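You operate a simulated robot arm through the tools that you are given. There is no shell and no other tool. Be economical: measure what you need, move in short steps, check, and stop when the job is done.

The job below is to be done with a simulated robot arm. You get a single attempt, and the scene is never put back.

TASK
Fetch the tape roll from the top of the wall bench and set it on top of the spool on the top of the wall bench. Take the spares box and leave it on the green tray. Put the wide brush from the top of the wall bench on the top of the steel turntable. Open the counter door, take the black box on the upper shelf of the tall rack and put it away on the shelf of the counter cupboard and shut the door again. Open the wide drawer, fetch the wipe from the lower shelf of the tall rack and set it in the inside of the wide drawer, then shut the drawer. Any order will do. Set down upright: spares box.

It is judged by the outcome, as a careful person would: the job done as asked, and still so three seconds after it is handed in. It fails if anything else is knocked over, pushed out of place, dropped, spilled or broken.

THE ROBOT
A 7-joint arm with a two-finger parallel gripper on a trunk, on a base that drives. Base frame: it is fixed to the floor where the robot stands at the start and does not move with it; the origin is under the middle of the robot, x ahead of it, y to its left, z up. Units: m, rad, N and s.
Its first joint turns from -2.897 to 2.897 rad. Places, roughly: black box (15x15x4 cm) [8.5, 1.4, 1.2]; counter door [0.7, -1.9, 0.4]; green tray (36x22x8 cm) [8.1, -0.6, 0.8]; inside of the wide drawer [6.3, 2.2, 0.6]; shelf of the counter cupboard [1, -2, 0.4]; spares box [8, -1.25, 0.75]; spool [8, -1, 0.75]; tape roll (6x6x3 cm) [8, 0.1, 0.8]; top of the steel turntable [4.7, -2.2, 0.8]; wide brush (8x3x5 cm) [7.9, -0.8, 0.8]; wide drawer [6.3, 2.2, 0.7]; wipe (8x5x2 cm) [8.7, 1.8, 0.8]. Payload 1.57 kg.
The tool frame sits at the grasp point between the pads (the TCP): z along the fingers, y along the line on which they close. The tips reach 0.03 m beyond it. The gripper opens to 0.08 m. The fingers are 0.017 m wide and 0.012 m thick; the gripper's body (0.04 by 0.082 m) begins 0.08 m behind the TCP.
Orientation is that of the tool frame in the base frame, as [roll, pitch, yaw] about the fixed x, y, z axes, in that order (R = Rz(yaw) Ry(pitch) Rx(roll)). With the fingers straight down and closing along the base's y, the tool's x points along the base's -x, its y along +y and its z along -z.

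THE INTERFACE
- The arm moves only by the tool step_arm. Its argument "series" is text: rows parted by semicolons, each of 7 numbers parted by spaces: the opening, from 0 (shut) to 1 (fully open), then the shift along the base's x, y, z in units of 250 mm (1.0 is 250 mm), then the turn, a rotation vector about the base's x, y, z in units of 180 degrees (1.0 is 180 degrees). In form: claw tx ty tz wx wy wz; .... A call has 1 to 8 rows; each row is the pose to reach, as a shift and turn from the pose commanded when the call began. A call with a number of a shift or a turn outside -1 to 1 is refused whole. Each row takes 0.2 s and may step no farther than 0.05 m and 0.15 rad from the row before; otherwise, or with a gripper value out of range, the whole call is refused. A pose out of reach is approached as far as the arm can. The call stops where the force on the tool passes 40 N (or 10 N more than at its start, if that is more) or the arm is blocked; 0.2 s more then pass. The fingers move at their own pace (about 0.153 m/s each) and stop on an object; they squeeze with about 32 N. The grip force told is the motor's: it shows also when the fingers shut on nothing. Time passes only in rows, and 0.2 s behind the last, so rows that repeat a pose let the fingers close. The reply holds the time, the measured pose of the TCP, the force on the tool along the base axes, the opening and the grip force, in the units named above and with some noise, with the torque about the TCP (base axes, N m) and any sound that the robot's microphone picked up, and new pictures: "show" is both (left out), scene, wrist or none.
- Cameras (640 x 400 px; columns grow to the right, rows downward): "scene" is now at [-0.0125, 0.1564, 1.3935]; the picture's right is [-0.36, -0.93, 0.00], its down [-0.31, 0.12, -0.94] and it looks along [0.88, -0.34, -0.33] (base axes); focal length 257 px, centre (320, 200). "wrist" rides on the gripper at [0.072, -0.007, -0.122] in the tool frame; the picture's right is [0.09, 1.00, 0.00], its down [-0.84, 0.08, -0.54] and it looks along [-0.54, 0.05, 0.84] (tool axes); focal length 238 px, centre (320, 200). There is no depth. A picture from a camera that has moved, and an enlarged one, comes with that camera's place and axes in the base frame and with its lens.
- base_move(legs): drives the robot by 1 to 6 legs, each [ahead, left, turn to the left] in m, m and rad, along the robot's own axes; the way and the turn of a leg run together, so that a leg with both is an arc; at most 1.5 m and 3.142 rad a leg. The arm and the cameras ride along, it lands a little off, and it stops where it bumps. It gives what a move gives, and a new picture of the scene camera.
- turn_head(pan, tilt): turns the head with the scene camera to pan (to the left, within 2.496 rad either way) and tilt (down, from -0.506 to 1.204), counted from straight ahead of the robot. It gives what a move gives, and a new picture of the scene camera.
- inspect(camera, box): a new picture of the part [left, top, right, bottom] of that camera's present view, enlarged. It takes no simulated time.
- hand_in(): hands the job in; it is judged then, once.

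Go step by step. Nothing tells you exact positions but the pictures and the camera data: compare them with the known pose of the tool, close in by small moves and look again before you grip or let go. The budget is 207 turns and 260 pictures, counting those below and the enlarged ones. Unless the task says otherwise, let go and move clear before handing in, and close with one line.

The tools are called after ">>>" as a command line: name --argument value ..., lists and objects as JSON in quotes. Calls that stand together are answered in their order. step_arm: Moves the arm, as the interface text tells. Its arguments: {"type":"object","properties":{"series":{"type":"string"},"show":{"type":"string","enum":["both","scene","wrist","none"]}},"required":["series"]} The other tools are called the same way: base_move (legs) drives the base; turn_head (pan, tilt) turns the head that bears the scene camera; inspect (camera, box) takes an enlarged picture of a part of a camera's view; hand_in () hands the job in.

At the start:

```text
time_s: 0.0
ee_pos: [0.6074, -0.1602, 0.9976]
ee_rot: [3.141, 0.001, -3.14]
contact_force: [0.5, 0.4, 0.0]
moment: [0.0, 0.01, 0.01]
gripper_width: 0.0798
grip_force: 0.0
robot x, y, heading: [-0.0029, -0.0017, -0.004]
head pan, tilt: [-0.368, 0.335]
```

scene: 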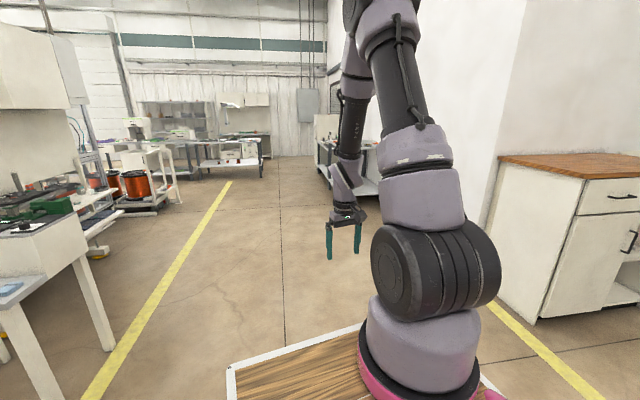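
wrist: 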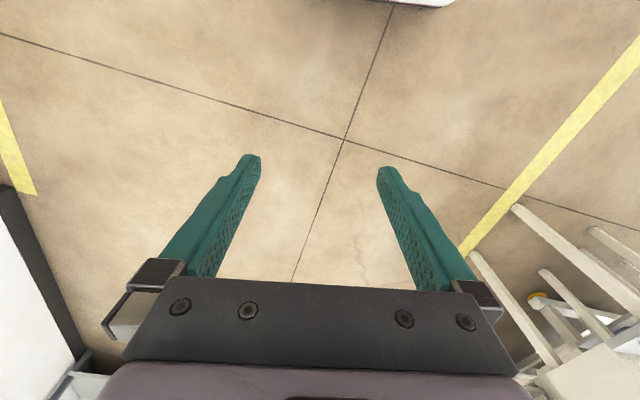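

I'm at the start, with the counter to my right and the wall bench far ahead. I'll look at the counter first.

>>> turn_head --pan -1.2 --tilt 0.45

```text
time_s: 1.1
ee_pos: [0.6082, -0.1594, 0.9985]
ee_rot: [-3.14, 0.0, -3.141]
contact_force: [0.1, 0.3, 1.1]
moment: [0.04, 0.02, 0.0]
gripper_width: 0.0799
grip_force: 0.1
robot x, y, heading: [0.0023, -0.0017, 0.003]
head pan, tilt: [-1.201, 0.45]
camera scene: at [-0.0661, 0.1044, 1.3829], right [-0.93, -0.36, 0.0], down [-0.16, 0.41, -0.9], along [0.33, -0.84, -0.44], focal length 257 px, centre (320, 200)
```

scene: 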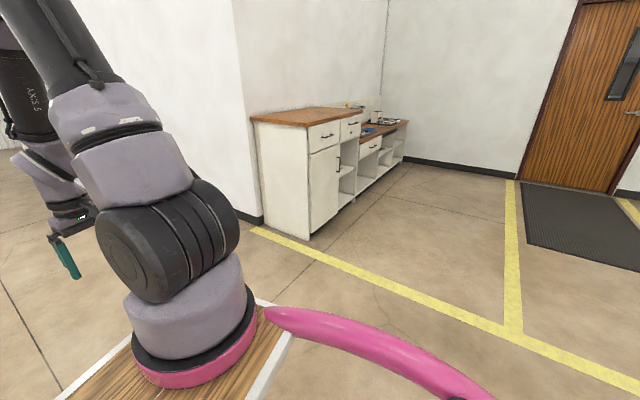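

The counter is along the right wall with its front facing +y. I'll enlarge the door to find its handle and hinge.

>>> inspect --camera "scene" --box '[240, 90, 420, 240]'

>>> base_move --legs '[[0.0, -0.3, -1.5708]]'

```text
2.67 times, centred on (330, 165) of scene
camera zoom: at [-0.0661, 0.1044, 1.3829], right [-0.93, -0.36, 0.0], down [-0.16, 0.41, -0.9], along [0.33, -0.84, -0.44], focal length 686 px, centre (293, 293)
```

zoom: 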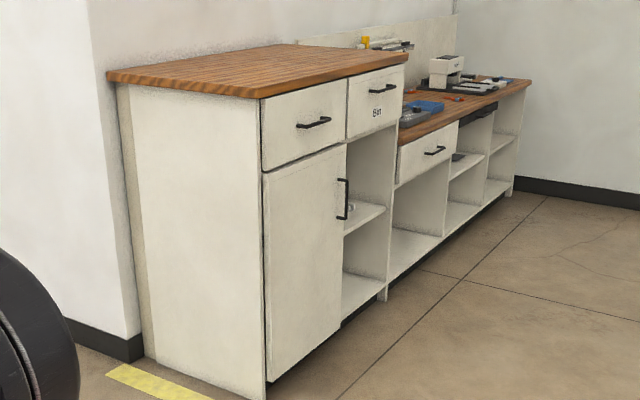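

```text
time_s: 5.4
ee_pos: [-0.3494, -0.7989, 0.9987]
ee_rot: [-3.141, -0.002, 1.576]
contact_force: [0.6, -0.7, -0.6]
moment: [0.02, -0.02, 0.01]
gripper_width: 0.08
grip_force: 0.0
robot x, y, heading: [-0.1908, -0.1936, -1.568]
head pan, tilt: [-1.201, 0.45]
cut short: leg 1
camera scene: at [-0.0874, -0.1255, 1.3829], right [-0.37, 0.93, 0.0], down [0.41, 0.16, -0.9], along [-0.84, -0.33, -0.44], focal length 257 px, centre (320, 200)
```

scene: 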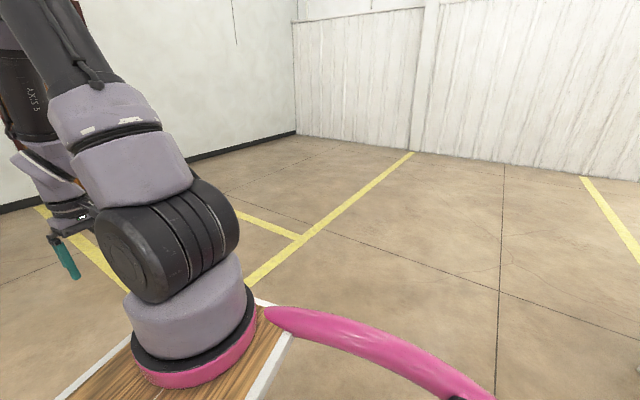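

The counter front actually faces −x, at about x=0.7. The door spans y≈-1.75 to -2.2, hinged on the left with its handle on the right. I'll drive to stand in front of it facing +x.

>>> base_move --legs '[[1.5, 0, 0], [0.35, 0, 0], [0, 0, 1.57]]'

>>> turn_head --pan 0.1 --tilt 0.6

```text
time_s: 18.5
ee_pos: [0.4119, -2.2055, 0.9982]
ee_rot: [-3.141, -0.001, -3.138]
contact_force: [0.8, 0.4, -0.9]
moment: [0.01, 0.01, -0.03]
gripper_width: 0.0799
grip_force: 0.1
robot x, y, heading: [-0.1963, -2.0495, 0.001]
head pan, tilt: [-1.201, 0.45]
camera scene: at [-0.2622, -1.9447, 1.3829], right [-0.93, -0.37, 0.0], down [-0.16, 0.41, -0.9], along [0.33, -0.84, -0.44], focal length 257 px, centre (320, 200)
```

scene: 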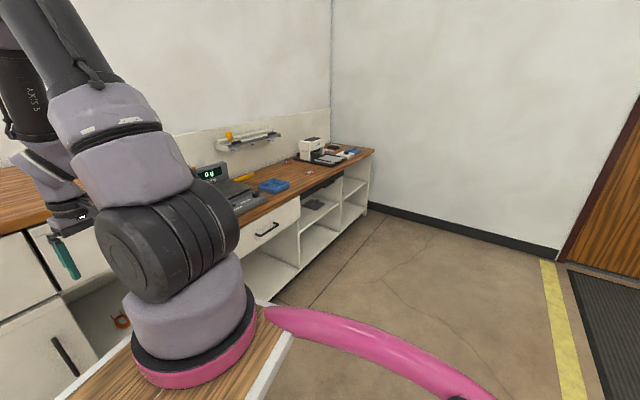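

```text
time_s: 20.0
ee_pos: [0.4121, -2.2059, 0.9982]
ee_rot: [3.141, 0.0, -3.137]
contact_force: [0.6, 0.1, 0.1]
moment: [-0.01, -0.02, 0.0]
gripper_width: 0.0799
grip_force: 0.0
robot x, y, heading: [-0.1918, -2.0467, 0.003]
head pan, tilt: [0.099, 0.6]
camera scene: at [-0.2079, -1.8501, 1.3693], right [0.1, -0.99, 0.0], down [-0.56, -0.06, -0.83], along [0.82, 0.08, -0.56], focal length 257 px, centre (320, 200)
```

scene: 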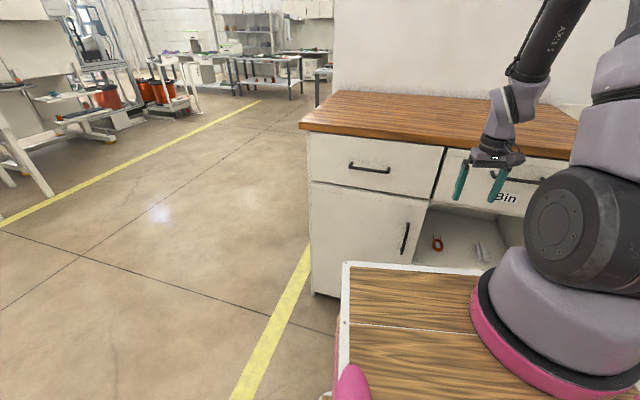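

The handle bar looks to be at about (0.66,-2.14), z 0.52–0.68. Before pulling I need to know how far my own deck extends, so I'll look down.

>>> turn_head --pan -0.3 --tilt 1.1

```text
time_s: 20.9
ee_pos: [0.4123, -2.2064, 0.9984]
ee_rot: [3.14, 0.0, -3.138]
contact_force: [-0.2, 0.1, -0.5]
moment: [-0.03, -0.01, -0.04]
gripper_width: 0.08
grip_force: 0.0
robot x, y, heading: [-0.1979, -2.0478, -0.001]
head pan, tilt: [-0.3, 1.1]
camera scene: at [-0.2353, -1.8775, 1.3307], right [-0.29, -0.96, 0.0], down [-0.85, 0.26, -0.45], along [0.43, -0.13, -0.89], focal length 257 px, centre (320, 200)
```

scene: 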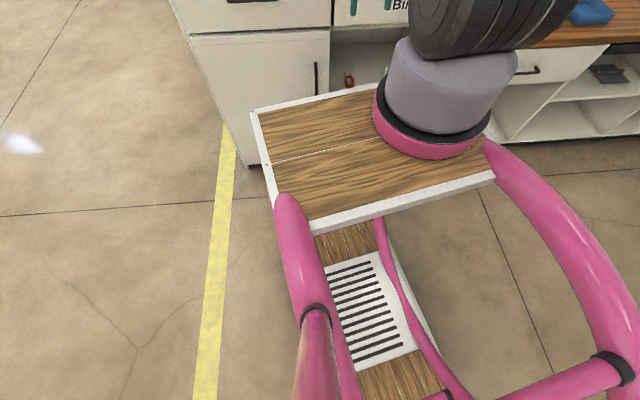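

My deck is at about z 0.95 and ends near x=0.13, so the door has room to swing. I'll lower the tool and rotate it to point at +x.

>>> step_arm --series "1 0.02 0.03 -0.12 0 -0.045 0; 1 0.04 0.06 -0.24 0 -0.09 0; 1 0.06 0.09 -0.36 0 -0.135 0; 1 0.08 0.12 -0.48 0 -0.18 0; 1 0.1 0.15 -0.6 0 -0.225 0; 1 0.12 0.18 -0.72 0 -0.27 0; 1 0.14 0.22 -0.84 0 -0.315 0; 1 0.16 0.26 -0.96 0 -0.36 0" --show "none"

>>> step_arm --series "1 0 0 -0.16 0 -0.045 0; 1 0 0 -0.32 0 -0.09 0; 1 0 0 -0.48 0 -0.14 0; 1 0 0 -0.64 0 -0.14 0; 1 0 0 -0.64 0 -0.14 0" --show "both"

```text
time_s: 22.7
ee_pos: [0.4507, -2.1393, 0.7585]
ee_rot: [-3.132, 1.132, -3.132]
contact_force: [0.5, 0.5, 1.0]
moment: [-0.02, -0.02, -0.01]
gripper_width: 0.08
grip_force: 0.0
out of reach, approached as far as the arm can: row 4
robot x, y, heading: [-0.1949, -2.0492, 0.005]
head pan, tilt: [-0.3, 1.1]
```

```text
refused: row 3 steps farther than a row can; nothing moved
```

That went mostly as planned. I'll finish the rotation with smaller steps.

>>> step_arm --series "1 0 0 -0.16 0 -0.045 0; 1 0 0 -0.32 0 -0.09 0; 1 0 0 -0.48 0 -0.13 0; 1 0 0 -0.64 0 -0.14 0; 1 0 0 -0.64 0 -0.14 0" --show "wrist"

>>> turn_head --pan -0.2 --tilt 0.7

```text
time_s: 23.9
ee_pos: [0.4537, -2.1413, 0.6018]
ee_rot: [-2.167, 1.566, -2.163]
contact_force: [-0.6, -0.8, 0.6]
moment: [-0.02, 0.0, -0.03]
gripper_width: 0.0799
grip_force: 0.0
out of reach, approached as far as the arm can: row 4, 5
robot x, y, heading: [-0.1971, -2.0469, 0.006]
head pan, tilt: [-0.3, 1.1]
camera wrist: at [0.3327, -2.1482, 0.5298], right [0.0, 1.0, -0.1], down [-0.54, 0.08, 0.84], along [0.84, 0.05, 0.54], focal length 238 px, centre (320, 200)
```

wrist: 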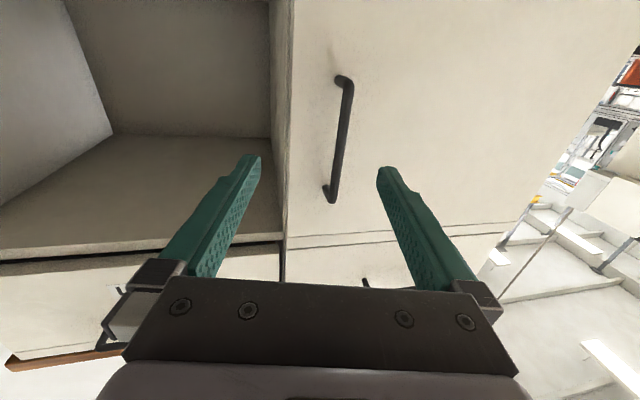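

```text
time_s: 24.8
ee_pos: [0.4556, -2.1399, 0.6029]
ee_rot: [-2.339, 1.565, -2.34]
contact_force: [0.4, 0.6, 0.6]
moment: [0.02, 0.0, -0.01]
gripper_width: 0.0799
grip_force: 0.0
robot x, y, heading: [-0.1925, -2.0505, 0.007]
head pan, tilt: [-0.201, 0.7]
camera scene: at [-0.2125, -1.8757, 1.3606], right [-0.2, -0.98, 0.0], down [-0.63, 0.13, -0.76], along [0.75, -0.15, -0.64], focal length 257 px, centre (320, 200)
```

scene: 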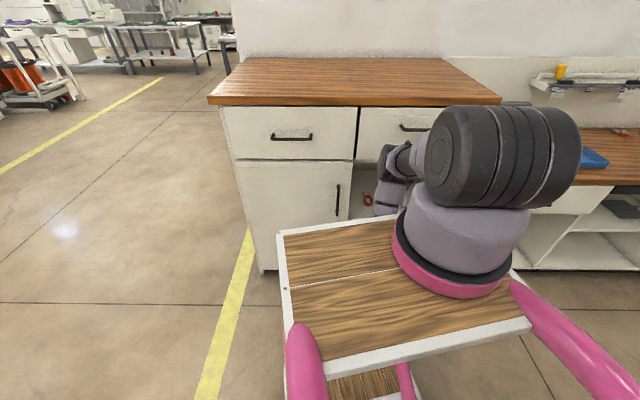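

From the wrist view the handle is at y≈-2.115, z 0.57–0.73. I'll approach to x≈0.6 and look again.

>>> step_arm --series "1 0.16 0.02 0.04 0 0 0; 1 0.32 0.05 0.08 0 0 0; 1 0.48 0.1 0.12 0 0 0; 1 0.56 0.1 0.14 0 0 0; 1 0.56 0.1 0.14 0 0 0" --show "wrist"

```text
time_s: 26.0
ee_pos: [0.593, -2.1162, 0.6377]
ee_rot: [-2.209, 1.566, -2.208]
contact_force: [-39.0, -1.5, 9.0]
moment: [-0.51, -0.3, -2.04]
gripper_width: 0.08
grip_force: 0.0
robot x, y, heading: [-0.196, -2.0473, 0.004]
head pan, tilt: [-0.201, 0.7]
camera wrist: at [0.4699, -2.1234, 0.5645], right [0.0, 1.0, -0.1], down [-0.54, 0.08, 0.84], along [0.84, 0.05, 0.54], focal length 238 px, centre (320, 200)
```

wrist: 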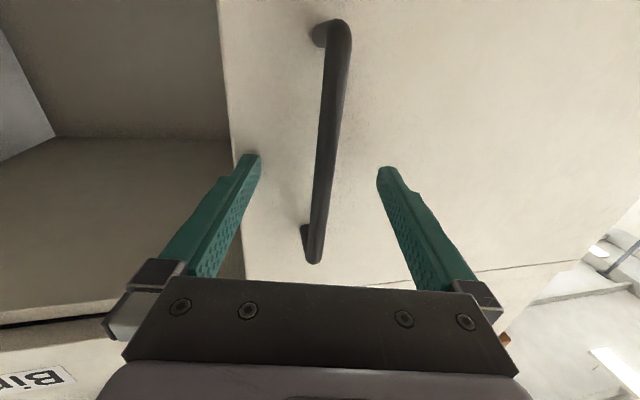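

The fingertips touch the door at x≈0.62, with the bar between the fingers. I'll back off slightly and close.

>>> step_arm --series "1 -0.04 0 0 0 0 0; 0.5 -0.04 0.0 0 0 0 0; 0 -0.04 0 0 0 0 0; 0 -0.04 0 0 0 0 0" --show "wrist"

```text
time_s: 27.0
ee_pos: [0.5864, -2.1155, 0.638]
ee_rot: [-0.848, 1.565, -0.844]
contact_force: [6.7, 19.2, 1.2]
moment: [0.22, -0.27, 0.13]
gripper_width: 0.0118
grip_force: 29.4
robot x, y, heading: [-0.1991, -2.044, 0.003]
head pan, tilt: [-0.201, 0.7]
camera wrist: at [0.464, -2.1221, 0.5653], right [0.0, 1.0, -0.1], down [-0.54, 0.08, 0.83], along [0.84, 0.05, 0.54], focal length 238 px, centre (320, 200)
```

wrist: 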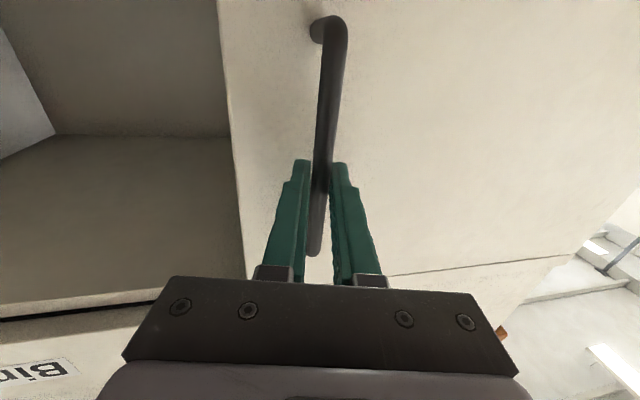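

I have the handle. I'll pull the door along its arc in small steps, letting the gripper turn partway.

>>> step_arm --series "0 -0.08 0.01 0 0 0 -0.008; 0 -0.162 0.027 0 0 0 -0.0167; 0 -0.24 0.05 0 0 0 -0.025; 0 -0.319 0.072 0 0 0 -0.033; 0 -0.395 0.1 0 0 0 -0.042; 0 -0.471 0.132 0 0 0 -0.05; 0 -0.471 0.132 0 0 0 -0.05" --show "both"

```text
time_s: 27.4
ee_pos: [0.5714, -2.1108, 0.6381]
ee_rot: [-0.003, 1.567, -0.014]
contact_force: [4.2, 3.0, -4.5]
moment: [0.0, -0.29, -0.13]
gripper_width: 0.0116
grip_force: 28.8
robot x, y, heading: [-0.1922, -2.0514, 0.003]
head pan, tilt: [-0.201, 0.7]
stopped in row 1: the force on the tool passed its limit at 44 N (the readings are from after the stop); the commanded pose is now the measured one
camera scene: at [-0.2123, -1.8754, 1.3607], right [-0.19, -0.98, 0.0], down [-0.63, 0.13, -0.76], along [0.75, -0.15, -0.64], focal length 257 px, centre (320, 200)
camera wrist: at [0.4505, -2.116, 0.5652], right [0.01, 1.0, -0.09], down [-0.54, 0.08, 0.83], along [0.84, 0.04, 0.54], focal length 238 px, centre (320, 200)
```

scene: 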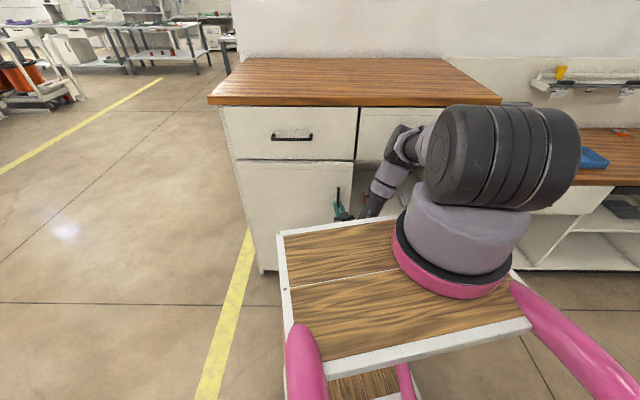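
wrist: 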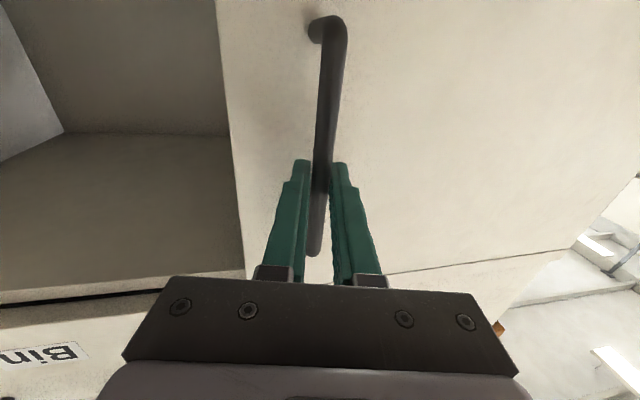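

The door catch gave a jerk and the door has opened slightly. I'll continue with smaller steps.

>>> step_arm --series "0 -0.04 0.005 0 0 0 -0.004; 0 -0.08 0.01 0 0 0 -0.008; 0 -0.12 0.018 0 0 0 -0.012; 0 -0.16 0.027 0 0 0 -0.0167; 0 -0.2 0.037 0 0 0 -0.02; 0 -0.24 0.05 0 0 0 -0.025; 0 -0.28 0.06 0 0 0 -0.03; 0 -0.319 0.072 0 0 0 -0.033" --show "wrist"

```text
time_s: 28.0
ee_pos: [0.5525, -2.1044, 0.639]
ee_rot: [0.92, 1.565, 0.894]
contact_force: [2.1, 3.9, -5.9]
moment: [-0.17, 0.25, 0.06]
gripper_width: 0.0119
grip_force: 29.6
robot x, y, heading: [-0.1983, -2.0434, 0.004]
head pan, tilt: [-0.201, 0.7]
stopped in row 3: the force on the tool passed its limit at 44 N (the readings are from after the stop); the commanded pose is now the measured one
camera wrist: at [0.4313, -2.1064, 0.5654], right [0.02, 1.0, -0.09], down [-0.54, 0.09, 0.84], along [0.84, 0.03, 0.54], focal length 238 px, centre (320, 200)
```

wrist: 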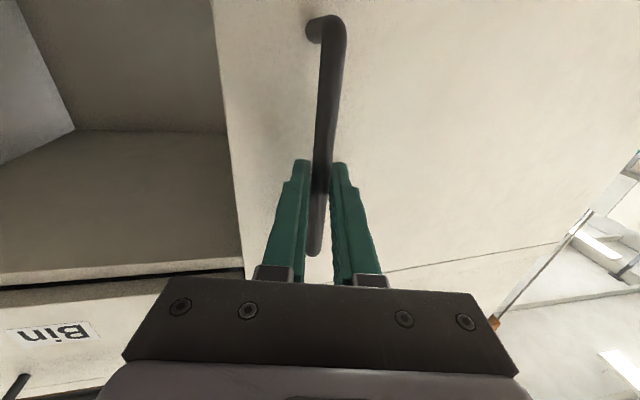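

The door is opening, and the measured path slopes more in y than I commanded. I'll follow that slope, more slowly.

>>> step_arm --series "0 -0.03 0.007 0 0 0 -0.005; 0 -0.06 0.015 0 0 0 -0.01; 0 -0.09 0.023 0 0 0 -0.015; 0 -0.12 0.032 0 0 0 -0.02; 0 -0.15 0.041 0 0 0 -0.025; 0 -0.18 0.05 0 0 0 -0.03; 0 -0.21 0.06 0 0 0 -0.035; 0 -0.24 0.07 0 0 0 -0.04" --show "wrist"

```text
time_s: 28.7
ee_pos: [0.5354, -2.0951, 0.6399]
ee_rot: [1.17, 1.564, 1.112]
contact_force: [2.7, 5.5, -6.7]
moment: [-0.29, 0.05, 0.1]
gripper_width: 0.0116
grip_force: 29.4
robot x, y, heading: [-0.1972, -2.051, 0.011]
head pan, tilt: [-0.201, 0.7]
stopped in row 3: the force on the tool passed its limit at 42 N (the readings are from after the stop); the commanded pose is now the measured one
camera wrist: at [0.4135, -2.0947, 0.5654], right [0.05, 0.99, -0.09], down [-0.54, 0.1, 0.84], along [0.84, 0.0, 0.54], focal length 238 px, centre (320, 200)
```

wrist: 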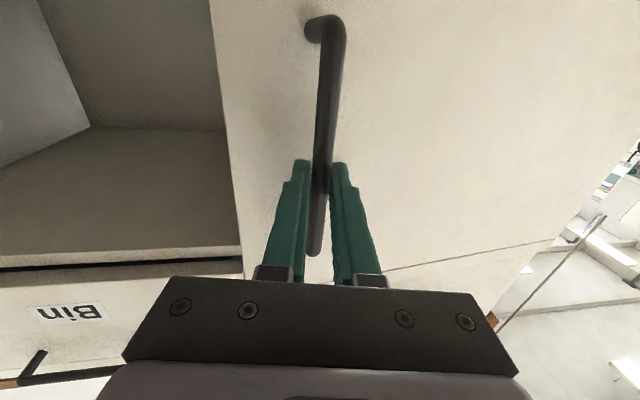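

The measured path fits a hinge near (0.705,-1.745). I'll recompute the arc from that and continue.

>>> step_arm --series "0 -0.036 0.019 0 0 0 -0.008; 0 -0.072 0.038 0 0 0 -0.017; 0 -0.107 0.058 0 0 0 -0.025; 0 -0.142 0.079 0 0 0 -0.033; 0 -0.176 0.101 0 0 0 -0.042; 0 -0.21 0.124 0 0 0 -0.05; 0 -0.244 0.148 0 0 0 -0.058; 0 -0.276 0.172 0 0 0 -0.067" --show "both"

```text
time_s: 30.2
ee_pos: [0.4969, -2.0728, 0.6396]
ee_rot: [2.61, 1.567, 2.378]
contact_force: [-2.9, -6.6, 7.2]
moment: [-0.08, 0.01, -0.22]
gripper_width: 0.0118
grip_force: 28.8
out of reach, approached as far as the arm can: row 6, 7
robot x, y, heading: [-0.1974, -2.0478, 0.006]
head pan, tilt: [-0.201, 0.7]
stopped in row 7: the force on the tool passed its limit at 49 N (the readings are from after the stop); the commanded pose is now the measured one
camera scene: at [-0.2128, -1.8754, 1.3607], right [-0.19, -0.98, 0.0], down [-0.63, 0.13, -0.77], along [0.75, -0.15, -0.64], focal length 257 px, centre (320, 200)
camera wrist: at [0.3772, -2.052, 0.567], right [0.23, 0.97, -0.09], down [-0.51, 0.2, 0.84], along [0.83, -0.15, 0.54], focal length 238 px, centre (320, 200)
```

scene: 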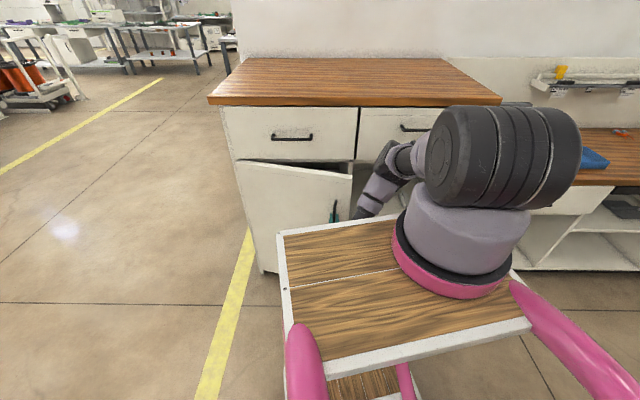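
wrist: 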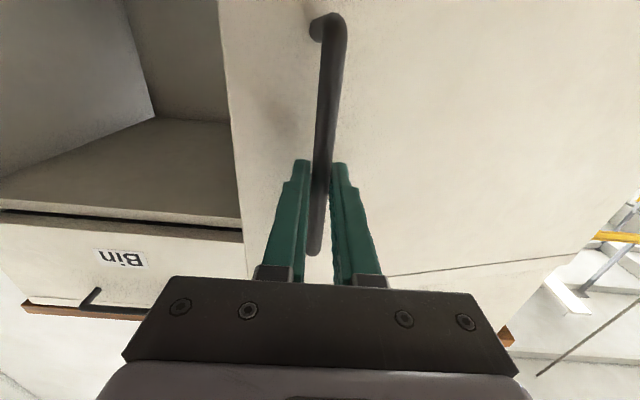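

The door is about 15° open and the arm is near its inner reach limit. I'll release the handle, back the base off, and then swing the door by its inner edge.

>>> step_arm --series "0.6 0 0 0 0 0 0; 1 0 0 0 0 0 0; 1 0 0 0 0 0 0" --show "none"

>>> base_move --legs '[[-0.3, 0, 0]]'

```text
time_s: 31.0
ee_pos: [0.4962, -2.074, 0.6394]
ee_rot: [2.61, 1.568, 2.379]
contact_force: [-0.4, -0.3, 0.6]
moment: [0.02, 0.03, 0.02]
gripper_width: 0.0798
grip_force: 0.0
robot x, y, heading: [-0.198, -2.0484, 0.007]
head pan, tilt: [-0.201, 0.7]
```

```text
time_s: 33.1
ee_pos: [0.1964, -2.0744, 0.6387]
ee_rot: [2.602, 1.568, 2.37]
contact_force: [0.3, 0.8, 0.4]
moment: [-0.02, 0.01, 0.0]
gripper_width: 0.0801
grip_force: 0.1
robot x, y, heading: [-0.4961, -2.0511, 0.009]
head pan, tilt: [-0.201, 0.7]
camera scene: at [-0.5148, -1.8769, 1.3607], right [-0.19, -0.98, 0.0], down [-0.63, 0.12, -0.76], along [0.75, -0.15, -0.64], focal length 257 px, centre (320, 200)
```

scene: 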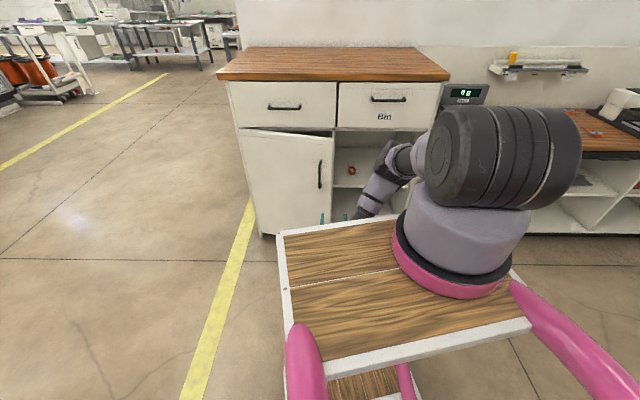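

The door edge is near (0.52,-2.14). I'll close the fingers, yaw them left by about 40°, and bring them alongside the gap.

>>> step_arm --series "0 0 -0.09 0 0 0 0.042; 0 0 -0.18 0 0 0 0.084; 0 0.1 -0.27 0 0 0 0.126; 0 0.2 -0.37 0 0 0 0.168; 0 0.35 -0.47 0 0 0 0.21; 0 0.5 -0.57 0 0 0 0.252; 0 0.65 -0.62 0 0 0 0.294; 0 0.8 -0.64 0 0 0 0.294" --show "wrist"

```text
time_s: 34.9
ee_pos: [0.3961, -2.2347, 0.6379]
ee_rot: [2.696, 1.568, -2.894]
contact_force: [-0.2, 0.8, -0.2]
moment: [0.01, 0.03, -0.02]
gripper_width: 0.0
grip_force: 21.7
robot x, y, heading: [-0.4983, -2.0503, 0.004]
head pan, tilt: [-0.201, 0.7]
camera wrist: at [0.3059, -2.318, 0.5657], right [-0.64, 0.77, -0.09], down [-0.46, -0.29, 0.84], along [0.62, 0.58, 0.54], focal length 238 px, centre (320, 200)
```

wrist: 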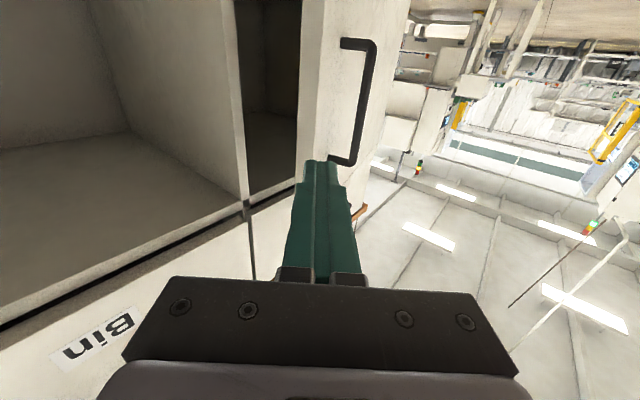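

The gap between the divider and the door edge is clear. I'll insert the closed fingers through it.

>>> step_arm --series "0 0.094 -0.105 0 0 0 0; 0 0.188 -0.21 0 0 0 0; 0 0.31 -0.107 0 0 0 0; 0 0.434 -0.004 0 0 0 0; 0 0.557 0.099 0 0 0 0; 0 0.68 0.2 0 0 0 0; 0 0.804 0.304 0 0 0 0; 0 0.804 0.304 0 0 0 0" --show "wrist"

```text
time_s: 36.7
ee_pos: [0.5393, -2.1678, 0.7108]
ee_rot: [2.418, 1.562, 3.112]
contact_force: [-0.6, -0.8, -1.1]
moment: [0.13, -0.12, -0.01]
gripper_width: 0.0
grip_force: 22.0
out of reach, approached as far as the arm can: row 2, 3, 4, 5, 6, 7, 8
robot x, y, heading: [-0.4986, -2.0498, 0.003]
head pan, tilt: [-0.201, 0.7]
camera wrist: at [0.4495, -2.2503, 0.6387], right [-0.64, 0.77, -0.09], down [-0.46, -0.29, 0.84], along [0.62, 0.57, 0.53], focal length 238 px, centre (320, 200)
```

wrist: 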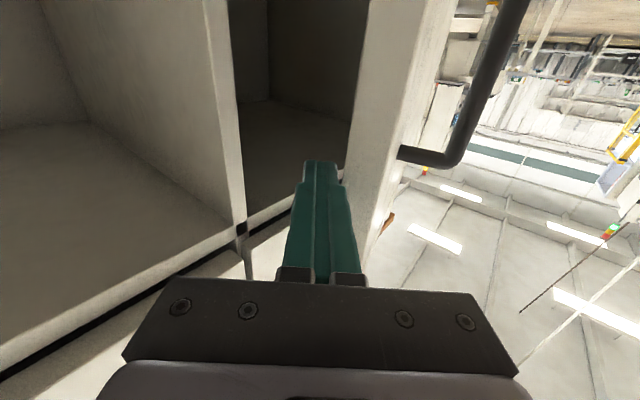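

The fingers are in the gap but at the arm's reach limit. I'll nudge the base forward 8 cm.

>>> base_move --legs '[[0.08, 0, 0]]'

>>> step_arm --series "0 0 0 0 0 0 0" --show "wrist"

```text
time_s: 37.7
ee_pos: [0.6212, -2.1663, 0.7125]
ee_rot: [2.561, 1.567, -3.023]
contact_force: [0.1, -0.4, 0.1]
moment: [-0.01, -0.01, -0.03]
gripper_width: 0.0002
grip_force: 21.6
robot x, y, heading: [-0.4194, -2.0516, 0.006]
head pan, tilt: [-0.201, 0.7]
camera scene: at [-0.4345, -1.8765, 1.3607], right [-0.19, -0.98, 0.0], down [-0.63, 0.12, -0.76], along [0.75, -0.15, -0.64], focal length 257 px, centre (320, 200)
```

scene: 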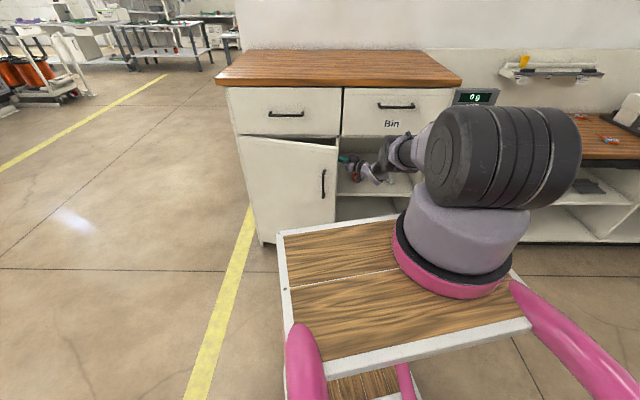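

```text
time_s: 38.1
ee_pos: [0.6218, -2.1654, 0.7134]
ee_rot: [2.571, 1.566, -3.016]
contact_force: [0.4, -0.4, 0.3]
moment: [0.04, -0.04, 0.02]
gripper_width: 0.0001
grip_force: 21.5
robot x, y, heading: [-0.4158, -2.0499, 0.014]
head pan, tilt: [-0.201, 0.7]
camera wrist: at [0.5316, -2.2478, 0.6409], right [-0.64, 0.76, -0.09], down [-0.46, -0.29, 0.84], along [0.62, 0.58, 0.54], focal length 238 px, centre (320, 200)
```

wrist: 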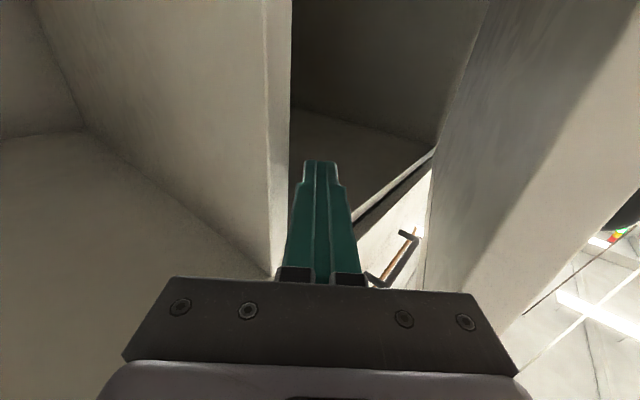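

The fingers are behind the door. I'll sweep them −x/+y to swing it open.

>>> step_arm --series "0 -0.12 0.04 0 0 0 0; 0 -0.24 0.1 0 0 0 0; 0 -0.34 0.15 0 0 0 0; 0 -0.42 0.19 0 0 0 0; 0 -0.5 0.22 0 0 0 0; 0 -0.58 0.265 0 0 0 0; 0 -0.65 0.31 0 0 0 0; 0 -0.72 0.36 0 0 0 0" --show "wrist"

```text
time_s: 39.9
ee_pos: [0.4409, -2.0759, 0.7128]
ee_rot: [2.594, 1.567, -2.995]
contact_force: [0.3, 0.4, 0.1]
moment: [0.01, -0.01, 0.01]
gripper_width: 0.0
grip_force: 21.6
robot x, y, heading: [-0.4147, -2.0489, 0.01]
head pan, tilt: [-0.201, 0.7]
camera wrist: at [0.3518, -2.1577, 0.6411], right [-0.64, 0.77, -0.09], down [-0.46, -0.29, 0.84], along [0.62, 0.58, 0.54], focal length 238 px, centre (320, 200)
```

wrist: 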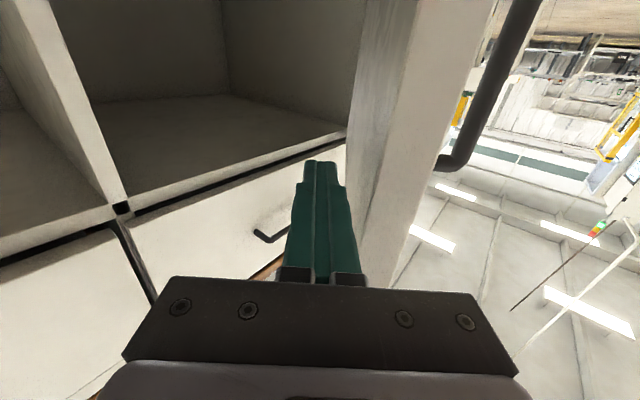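

It swings easily. I'll continue along the arc.

>>> step_arm --series "0 -0.1 0.08 0 0 0 0; 0 -0.2 0.18 0 0 0 0; 0 -0.31 0.28 0 0 0 0; 0 -0.4 0.4 0 0 0 0; 0 -0.48 0.53 0 0 0 0; 0 -0.54 0.68 0 0 0 0; 0 -0.6 0.84 0 0 0 0; 0 -0.63 1 0 0 0 0" --show "both"

```text
time_s: 41.7
ee_pos: [0.2836, -1.8244, 0.7137]
ee_rot: [2.584, 1.567, -3.009]
contact_force: [1.2, -1.3, 0.1]
moment: [0.02, -0.02, 0.04]
gripper_width: 0.0
grip_force: 21.5
robot x, y, heading: [-0.4199, -2.0511, 0.007]
head pan, tilt: [-0.201, 0.7]
camera scene: at [-0.4344, -1.8767, 1.3607], right [-0.19, -0.98, 0.0], down [-0.63, 0.12, -0.76], along [0.75, -0.15, -0.64], focal length 257 px, centre (320, 200)
camera wrist: at [0.1936, -1.9072, 0.6411], right [-0.64, 0.77, -0.09], down [-0.46, -0.29, 0.84], along [0.62, 0.58, 0.54], focal length 238 px, centre (320, 200)
```

scene: 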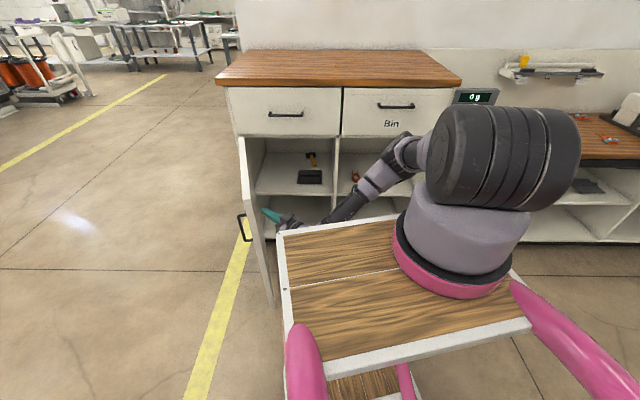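
wrist: 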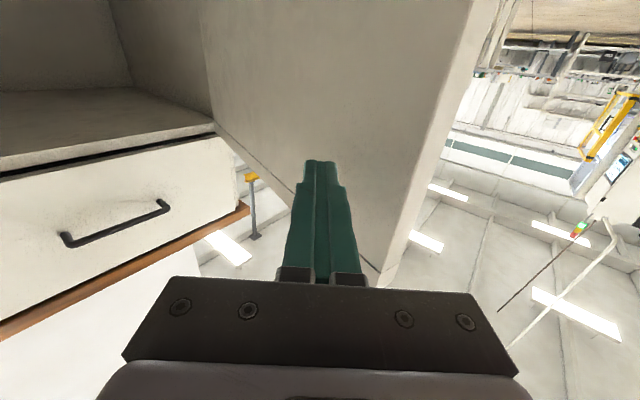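

The door is about 80° open, and the cupboard shelf is visible with a few items on it. I'll push a little further and inspect the shelf.

>>> step_arm --series "0 0 0.1 0 0 0 0; 0 0 0.2 0 0 0 0; 0 0 0.3 0 0 0 0; 0 0 0.3 0 0 0 0; 0 -0.05 0.2 0 0 0 0; 0 -0.1 0 0 0 0 0; 0 -0.15 -0.2 0 0 0 0; 0 -0.15 -0.4 0 0 0 0" --show "none"

>>> inspect --camera "scene" --box '[230, 120, 390, 240]'

```text
refused: row 6 steps farther than a row can; nothing moved
```

```text
3.33 times, centred on (310, 180) of scene
camera zoom: at [-0.4344, -1.8767, 1.3607], right [-0.19, -0.98, 0.0], down [-0.63, 0.12, -0.76], along [0.75, -0.15, -0.64], focal length 857 px, centre (353, 267)
```

zoom: 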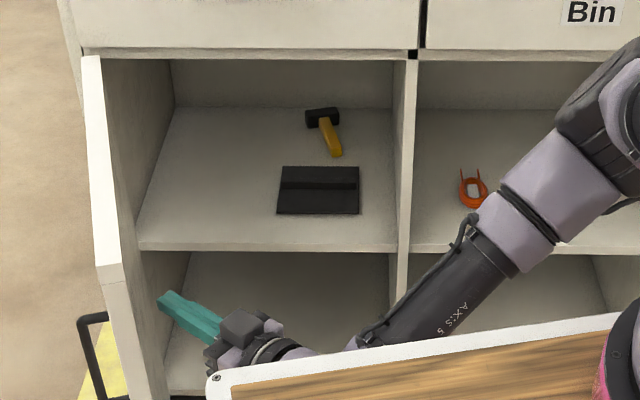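

The shelf has free room on the left, at y≈-1.77 to -1.96. I'll push the door a little more and withdraw.

>>> step_arm --series "0 0 0.1 0 0 0 0; 0 0 0.2 0 0 0 0; 0 0 0.3 0 0 0 0; 0 0 0.3 0 0 0 0; 0 -0.05 0.15 0 0 0 0; 0 -0.1 0 0 0 0 0; 0 -0.15 -0.15 0 0 0 0; 0 -0.15 -0.3 0 0 0 0" --show "scene"

```text
time_s: 43.5
ee_pos: [0.2468, -1.9003, 0.7134]
ee_rot: [2.512, 1.567, -3.077]
contact_force: [0.3, 0.9, -0.2]
moment: [0.01, 0.0, -0.01]
gripper_width: 0.0001
grip_force: 21.7
robot x, y, heading: [-0.4164, -2.0481, 0.01]
head pan, tilt: [-0.201, 0.7]
camera scene: at [-0.4347, -1.8762, 1.3607], right [-0.19, -0.98, 0.0], down [-0.63, 0.12, -0.76], along [0.75, -0.15, -0.64], focal length 257 px, centre (320, 200)
```

scene: 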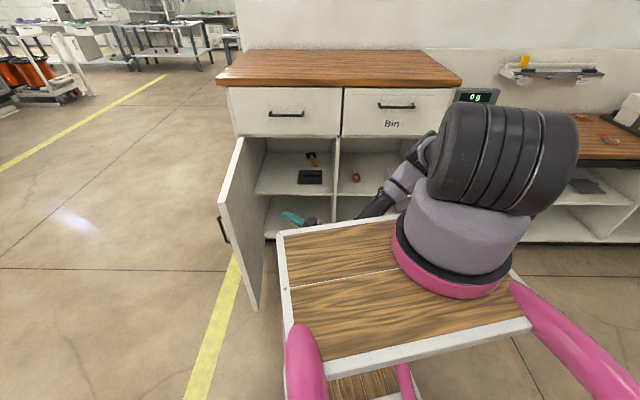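

The door is well open. I'll back off and stow the arm for driving.

>>> base_move --legs '[[-0.35, 0, 0]]'

>>> step_arm --series "1 0.05 -0.1 0.1 0 0 -0.037; 1 0.1 -0.2 0.2 0 0 -0.074; 1 0.15 -0.3 0.3 0 0 -0.111; 1 0.2 -0.4 0.4 0 0 -0.148; 1 0.25 -0.5 0.5 0 0 -0.185; 1 0.3 -0.6 0.6 0 0 -0.222; 1 0.3 -0.7 0.7 0 0 -0.222; 1 0.3 -0.7 0.8 0 0 -0.222" --show "none"

>>> step_arm --series "1 0 0 0.08 0 0.045 0; 1 0 0 0.16 0 0.09 0; 1 0 0 0.24 0 0.135 0; 1 0 0 0.32 0 0.18 0; 1 0 0 0.4 0 0.225 0; 1 0 0 0.4 0 0.27 0; 1 0 0 0.4 0 0.315 0; 1 0 0 0.4 0 0.36 0" --show "none"

>>> step_arm --series "1 0 0 0.08 0 0.045 0; 1 0 0 0.16 0 0.09 0; 1 0 0 0.2 0 0.135 0; 1 0 0 0.2 0 0.14 0; 1 0 0 0.2 0 0.14 0" --show "wrist"

```text
time_s: 45.8
ee_pos: [-0.1043, -1.9023, 0.7128]
ee_rot: [2.585, 1.568, -3.003]
contact_force: [0.2, -0.2, 0.4]
moment: [0.02, -0.02, 0.0]
gripper_width: 0.0002
grip_force: 21.2
robot x, y, heading: [-0.7706, -2.0493, 0.01]
head pan, tilt: [-0.201, 0.7]
camera scene: at [-0.7874, -1.879, 1.3607], right [-0.19, -0.98, 0.0], down [-0.63, 0.12, -0.76], along [0.75, -0.15, -0.64], focal length 257 px, centre (320, 200)
```

scene: 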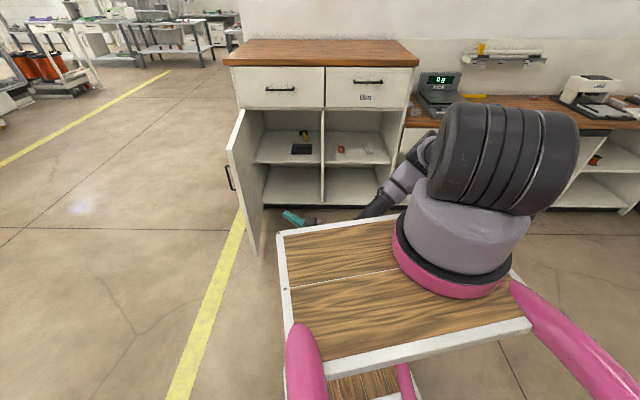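

```text
time_s: 47.6
ee_pos: [-0.0301, -2.0785, 0.9146]
ee_rot: [2.81, 1.567, 2.809]
contact_force: [0.7, -0.4, 0.1]
moment: [-0.03, -0.01, -0.02]
gripper_width: 0.0804
grip_force: 0.1
robot x, y, heading: [-0.7713, -2.0545, 0.009]
head pan, tilt: [-0.201, 0.7]
```

```text
time_s: 49.4
ee_pos: [-0.0288, -2.0778, 1.0132]
ee_rot: [-3.141, 0.437, 3.137]
contact_force: [0.2, -0.3, -0.4]
moment: [0.05, -0.02, 0.01]
gripper_width: 0.0799
grip_force: 0.1
robot x, y, heading: [-0.7695, -2.0511, 0.013]
head pan, tilt: [-0.201, 0.7]
```

```text
time_s: 50.6
ee_pos: [-0.0292, -2.0777, 1.064]
ee_rot: [-3.14, -0.002, 3.14]
contact_force: [0.7, 0.4, -0.1]
moment: [-0.01, -0.01, -0.01]
gripper_width: 0.0802
grip_force: 0.0
robot x, y, heading: [-0.7693, -2.0518, 0.009]
head pan, tilt: [-0.201, 0.7]
camera wrist: at [-0.1019, -2.0834, 1.1853], right [-0.09, 1.0, 0.0], down [0.84, 0.08, 0.54], along [0.54, 0.05, -0.84], focal length 238 px, centre (320, 200)
```

wrist: 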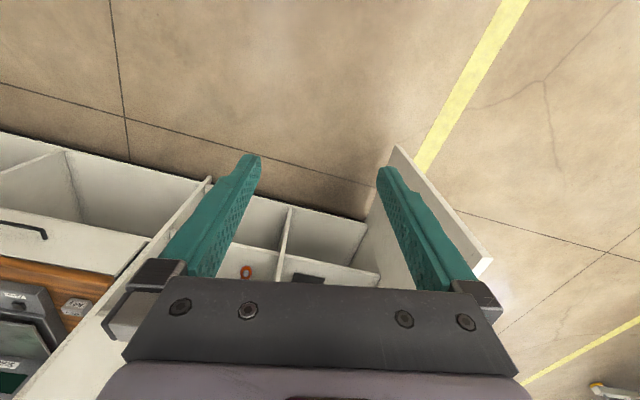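

The arm is stowed. I'll strafe to the aisle at y≈-0.3 and look ahead.

>>> base_move --legs '[[0, 1.5, 0], [0, 0.3, 0], [1.5, 0, 0]]'

>>> turn_head --pan 0.1 --tilt 0.2

```text
time_s: 66.7
ee_pos: [1.4364, -0.2914, 1.0636]
ee_rot: [-3.14, -0.003, 3.121]
contact_force: [-0.5, 0.0, -0.3]
moment: [-0.03, -0.03, 0.01]
gripper_width: 0.0801
grip_force: 0.2
robot x, y, heading: [0.6983, -0.2517, -0.008]
head pan, tilt: [-0.201, 0.7]
camera scene: at [0.6836, -0.0787, 1.3607], right [-0.21, -0.98, 0.0], down [-0.63, 0.14, -0.76], along [0.75, -0.16, -0.64], focal length 257 px, centre (320, 200)
```

scene: 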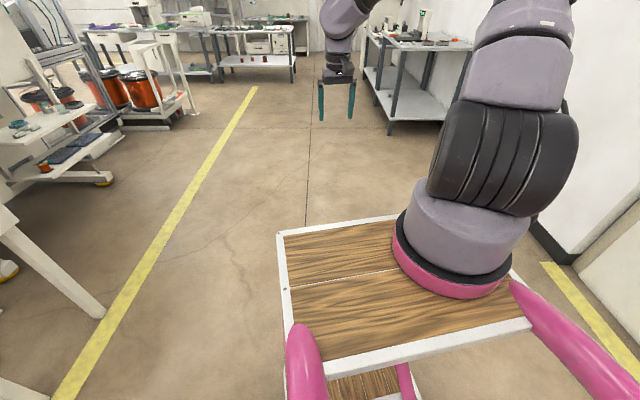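

```text
time_s: 67.6
ee_pos: [1.4367, -0.2908, 1.0642]
ee_rot: [-3.14, -0.004, 3.12]
contact_force: [-0.4, -0.2, 0.4]
moment: [0.0, 0.01, 0.02]
gripper_width: 0.0797
grip_force: 0.1
robot x, y, heading: [0.6986, -0.2548, -0.01]
head pan, tilt: [0.099, 0.201]
camera scene: at [0.6933, -0.0526, 1.406], right [0.09, -1.0, 0.0], down [-0.2, -0.02, -0.98], along [0.98, 0.09, -0.2], focal length 257 px, centre (320, 200)
```

scene: 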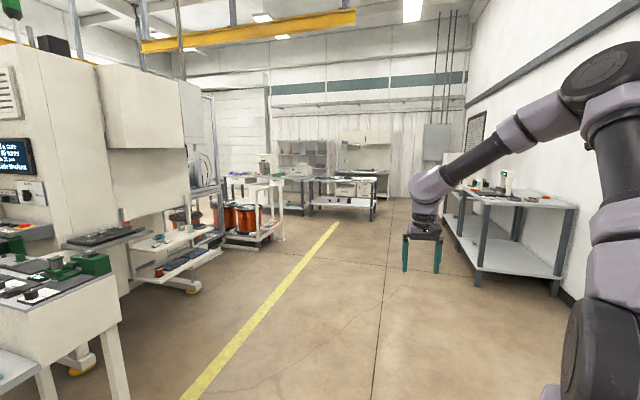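

The aisle is clear, with a side table at right (front edge y≈-1.5). I'll drive ahead 4.5 m.

>>> base_move --legs '[[1.5, 0, 0.01], [1.5, 0, 0], [1.5, 0, 0]]'

>>> turn_head --pan -0.1 --tilt 0.35

```text
time_s: 88.9
ee_pos: [5.9007, -0.2906, 1.0642]
ee_rot: [-3.14, -0.002, 3.131]
contact_force: [0.6, -0.8, 0.0]
moment: [0.04, -0.03, -0.02]
gripper_width: 0.0801
grip_force: 0.0
robot x, y, heading: [5.1617, -0.256, -0.006]
head pan, tilt: [0.099, 0.201]
camera scene: at [5.1558, -0.0584, 1.4061], right [0.1, -1.0, 0.0], down [-0.2, -0.02, -0.98], along [0.98, 0.09, -0.2], focal length 257 px, centre (320, 200)
```

scene: 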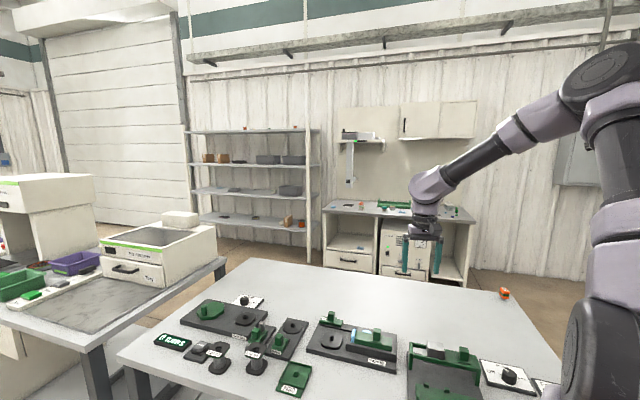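

```text
time_s: 89.7
ee_pos: [5.9019, -0.2901, 1.0642]
ee_rot: [-3.141, -0.004, 3.128]
contact_force: [0.3, 0.5, 0.7]
moment: [0.04, 0.02, 0.02]
gripper_width: 0.08
grip_force: 0.0
robot x, y, heading: [5.1636, -0.2568, -0.002]
head pan, tilt: [-0.099, 0.351]
camera scene: at [5.1557, -0.0769, 1.3921], right [-0.1, -0.99, 0.0], down [-0.34, 0.03, -0.94], along [0.93, -0.1, -0.34], focal length 257 px, centre (320, 200)
```

scene: 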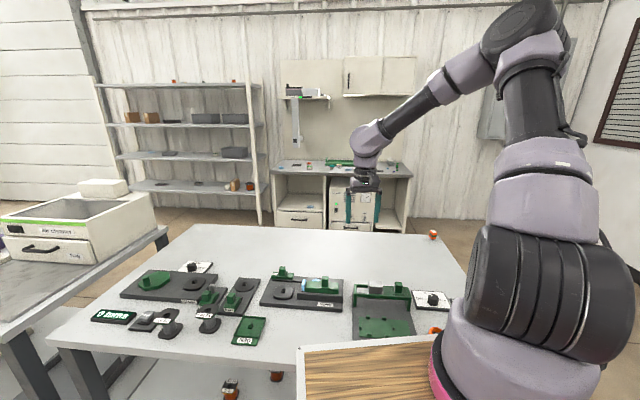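

A work table stands in the way (x≈5.7–6.5, y≈-0.85 to 0.6) with the wall bench beyond it. I'll look right to find a route around.

>>> turn_head --pan -0.9 --tilt 0.6

>>> turn_head --pan -1.7 --tilt 0.5

```text
time_s: 90.8
ee_pos: [5.9009, -0.2914, 1.0642]
ee_rot: [-3.139, -0.003, 3.13]
contact_force: [0.6, 0.4, -0.5]
moment: [-0.01, -0.01, 0.01]
gripper_width: 0.0799
grip_force: 0.1
robot x, y, heading: [5.1613, -0.2557, 0.0]
head pan, tilt: [-0.901, 0.6]
camera scene: at [5.1178, -0.1368, 1.3693], right [-0.78, -0.62, 0.0], down [-0.35, 0.44, -0.83], along [0.51, -0.65, -0.56], focal length 257 px, centre (320, 200)
```

scene: 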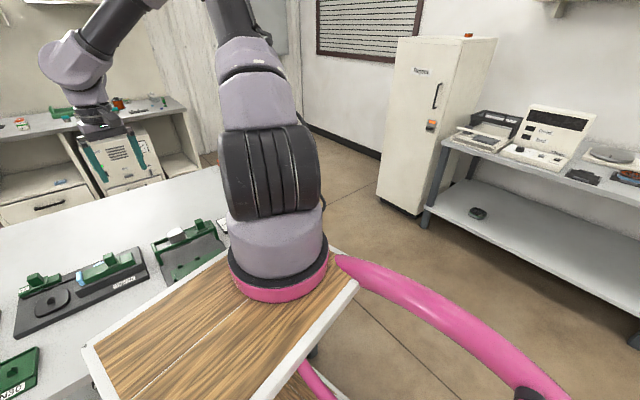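

```text
time_s: 91.9
ee_pos: [5.9005, -0.2906, 1.0644]
ee_rot: [-3.141, -0.005, 3.131]
contact_force: [0.4, 0.3, -0.3]
moment: [0.03, 0.03, -0.01]
gripper_width: 0.0803
grip_force: 0.0
robot x, y, heading: [5.1583, -0.2601, -0.003]
head pan, tilt: [-1.7, 0.499]
camera scene: at [5.0512, -0.1576, 1.3784], right [-0.99, 0.13, 0.0], down [0.06, 0.47, -0.88], along [-0.11, -0.87, -0.48], focal length 257 px, centre (320, 200)
```

scene: 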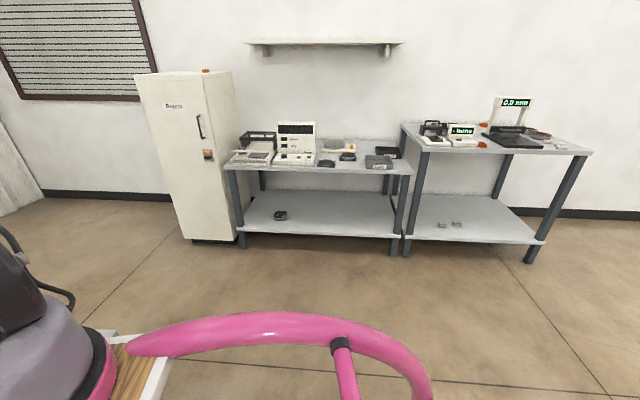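

The tables and cabinet on the right end at y≈-1.9, so there is a 1 m lane at y≈-1.38. The round silver thing on the middle table is probably the turntable. I'll strafe right, drive ahead and look.

>>> base_move --legs '[[0, -1.12, 0], [1.3, 0, 0]]'

>>> turn_head --pan 0.3 --tilt 0.5

```text
time_s: 93.5
ee_pos: [5.8962, -0.3599, 1.0629]
ee_rot: [-3.139, -0.003, 3.14]
contact_force: [0.1, -0.2, -0.9]
moment: [0.02, 0.02, 0.05]
gripper_width: 0.0801
grip_force: 0.0
robot x, y, heading: [5.1578, -0.337, 0.011]
head pan, tilt: [-1.7, 0.499]
stopped in leg 1: the robot was blocked; the commanded pose is now the measured one
camera scene: at [5.0445, -0.2362, 1.3784], right [-0.99, 0.12, 0.0], down [0.06, 0.48, -0.88], along [-0.1, -0.87, -0.48], focal length 257 px, centre (320, 200)
```

scene: 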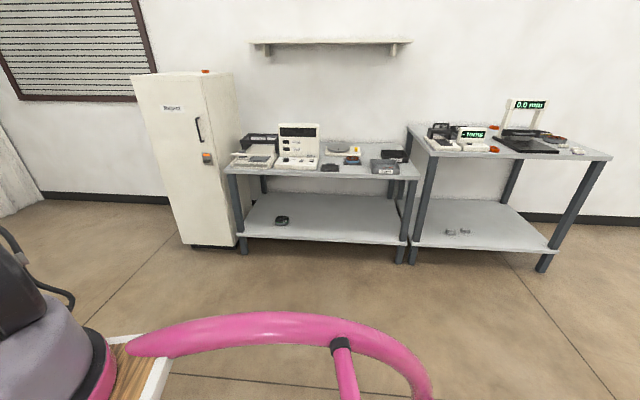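

```text
time_s: 95.4
ee_pos: [5.8956, -0.3602, 1.0633]
ee_rot: [-3.139, -0.003, 3.137]
contact_force: [-0.4, -0.6, -0.8]
moment: [-0.01, -0.03, 0.01]
gripper_width: 0.0799
grip_force: 0.0
robot x, y, heading: [5.1542, -0.3349, 0.012]
head pan, tilt: [0.3, 0.499]
camera scene: at [5.142, -0.1181, 1.3784], right [0.3, -0.95, 0.0], down [-0.46, -0.15, -0.88], along [0.84, 0.27, -0.48], focal length 257 px, centre (320, 200)
```

scene: 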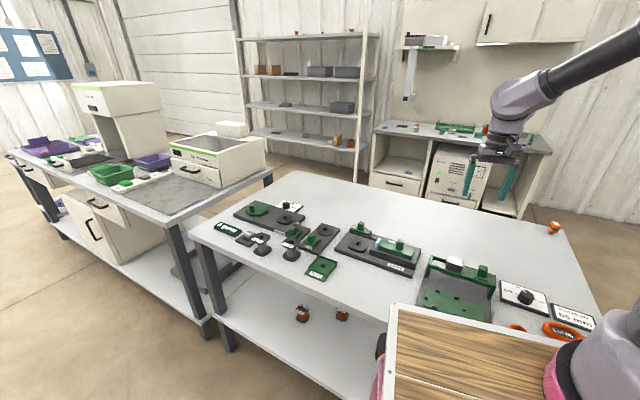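

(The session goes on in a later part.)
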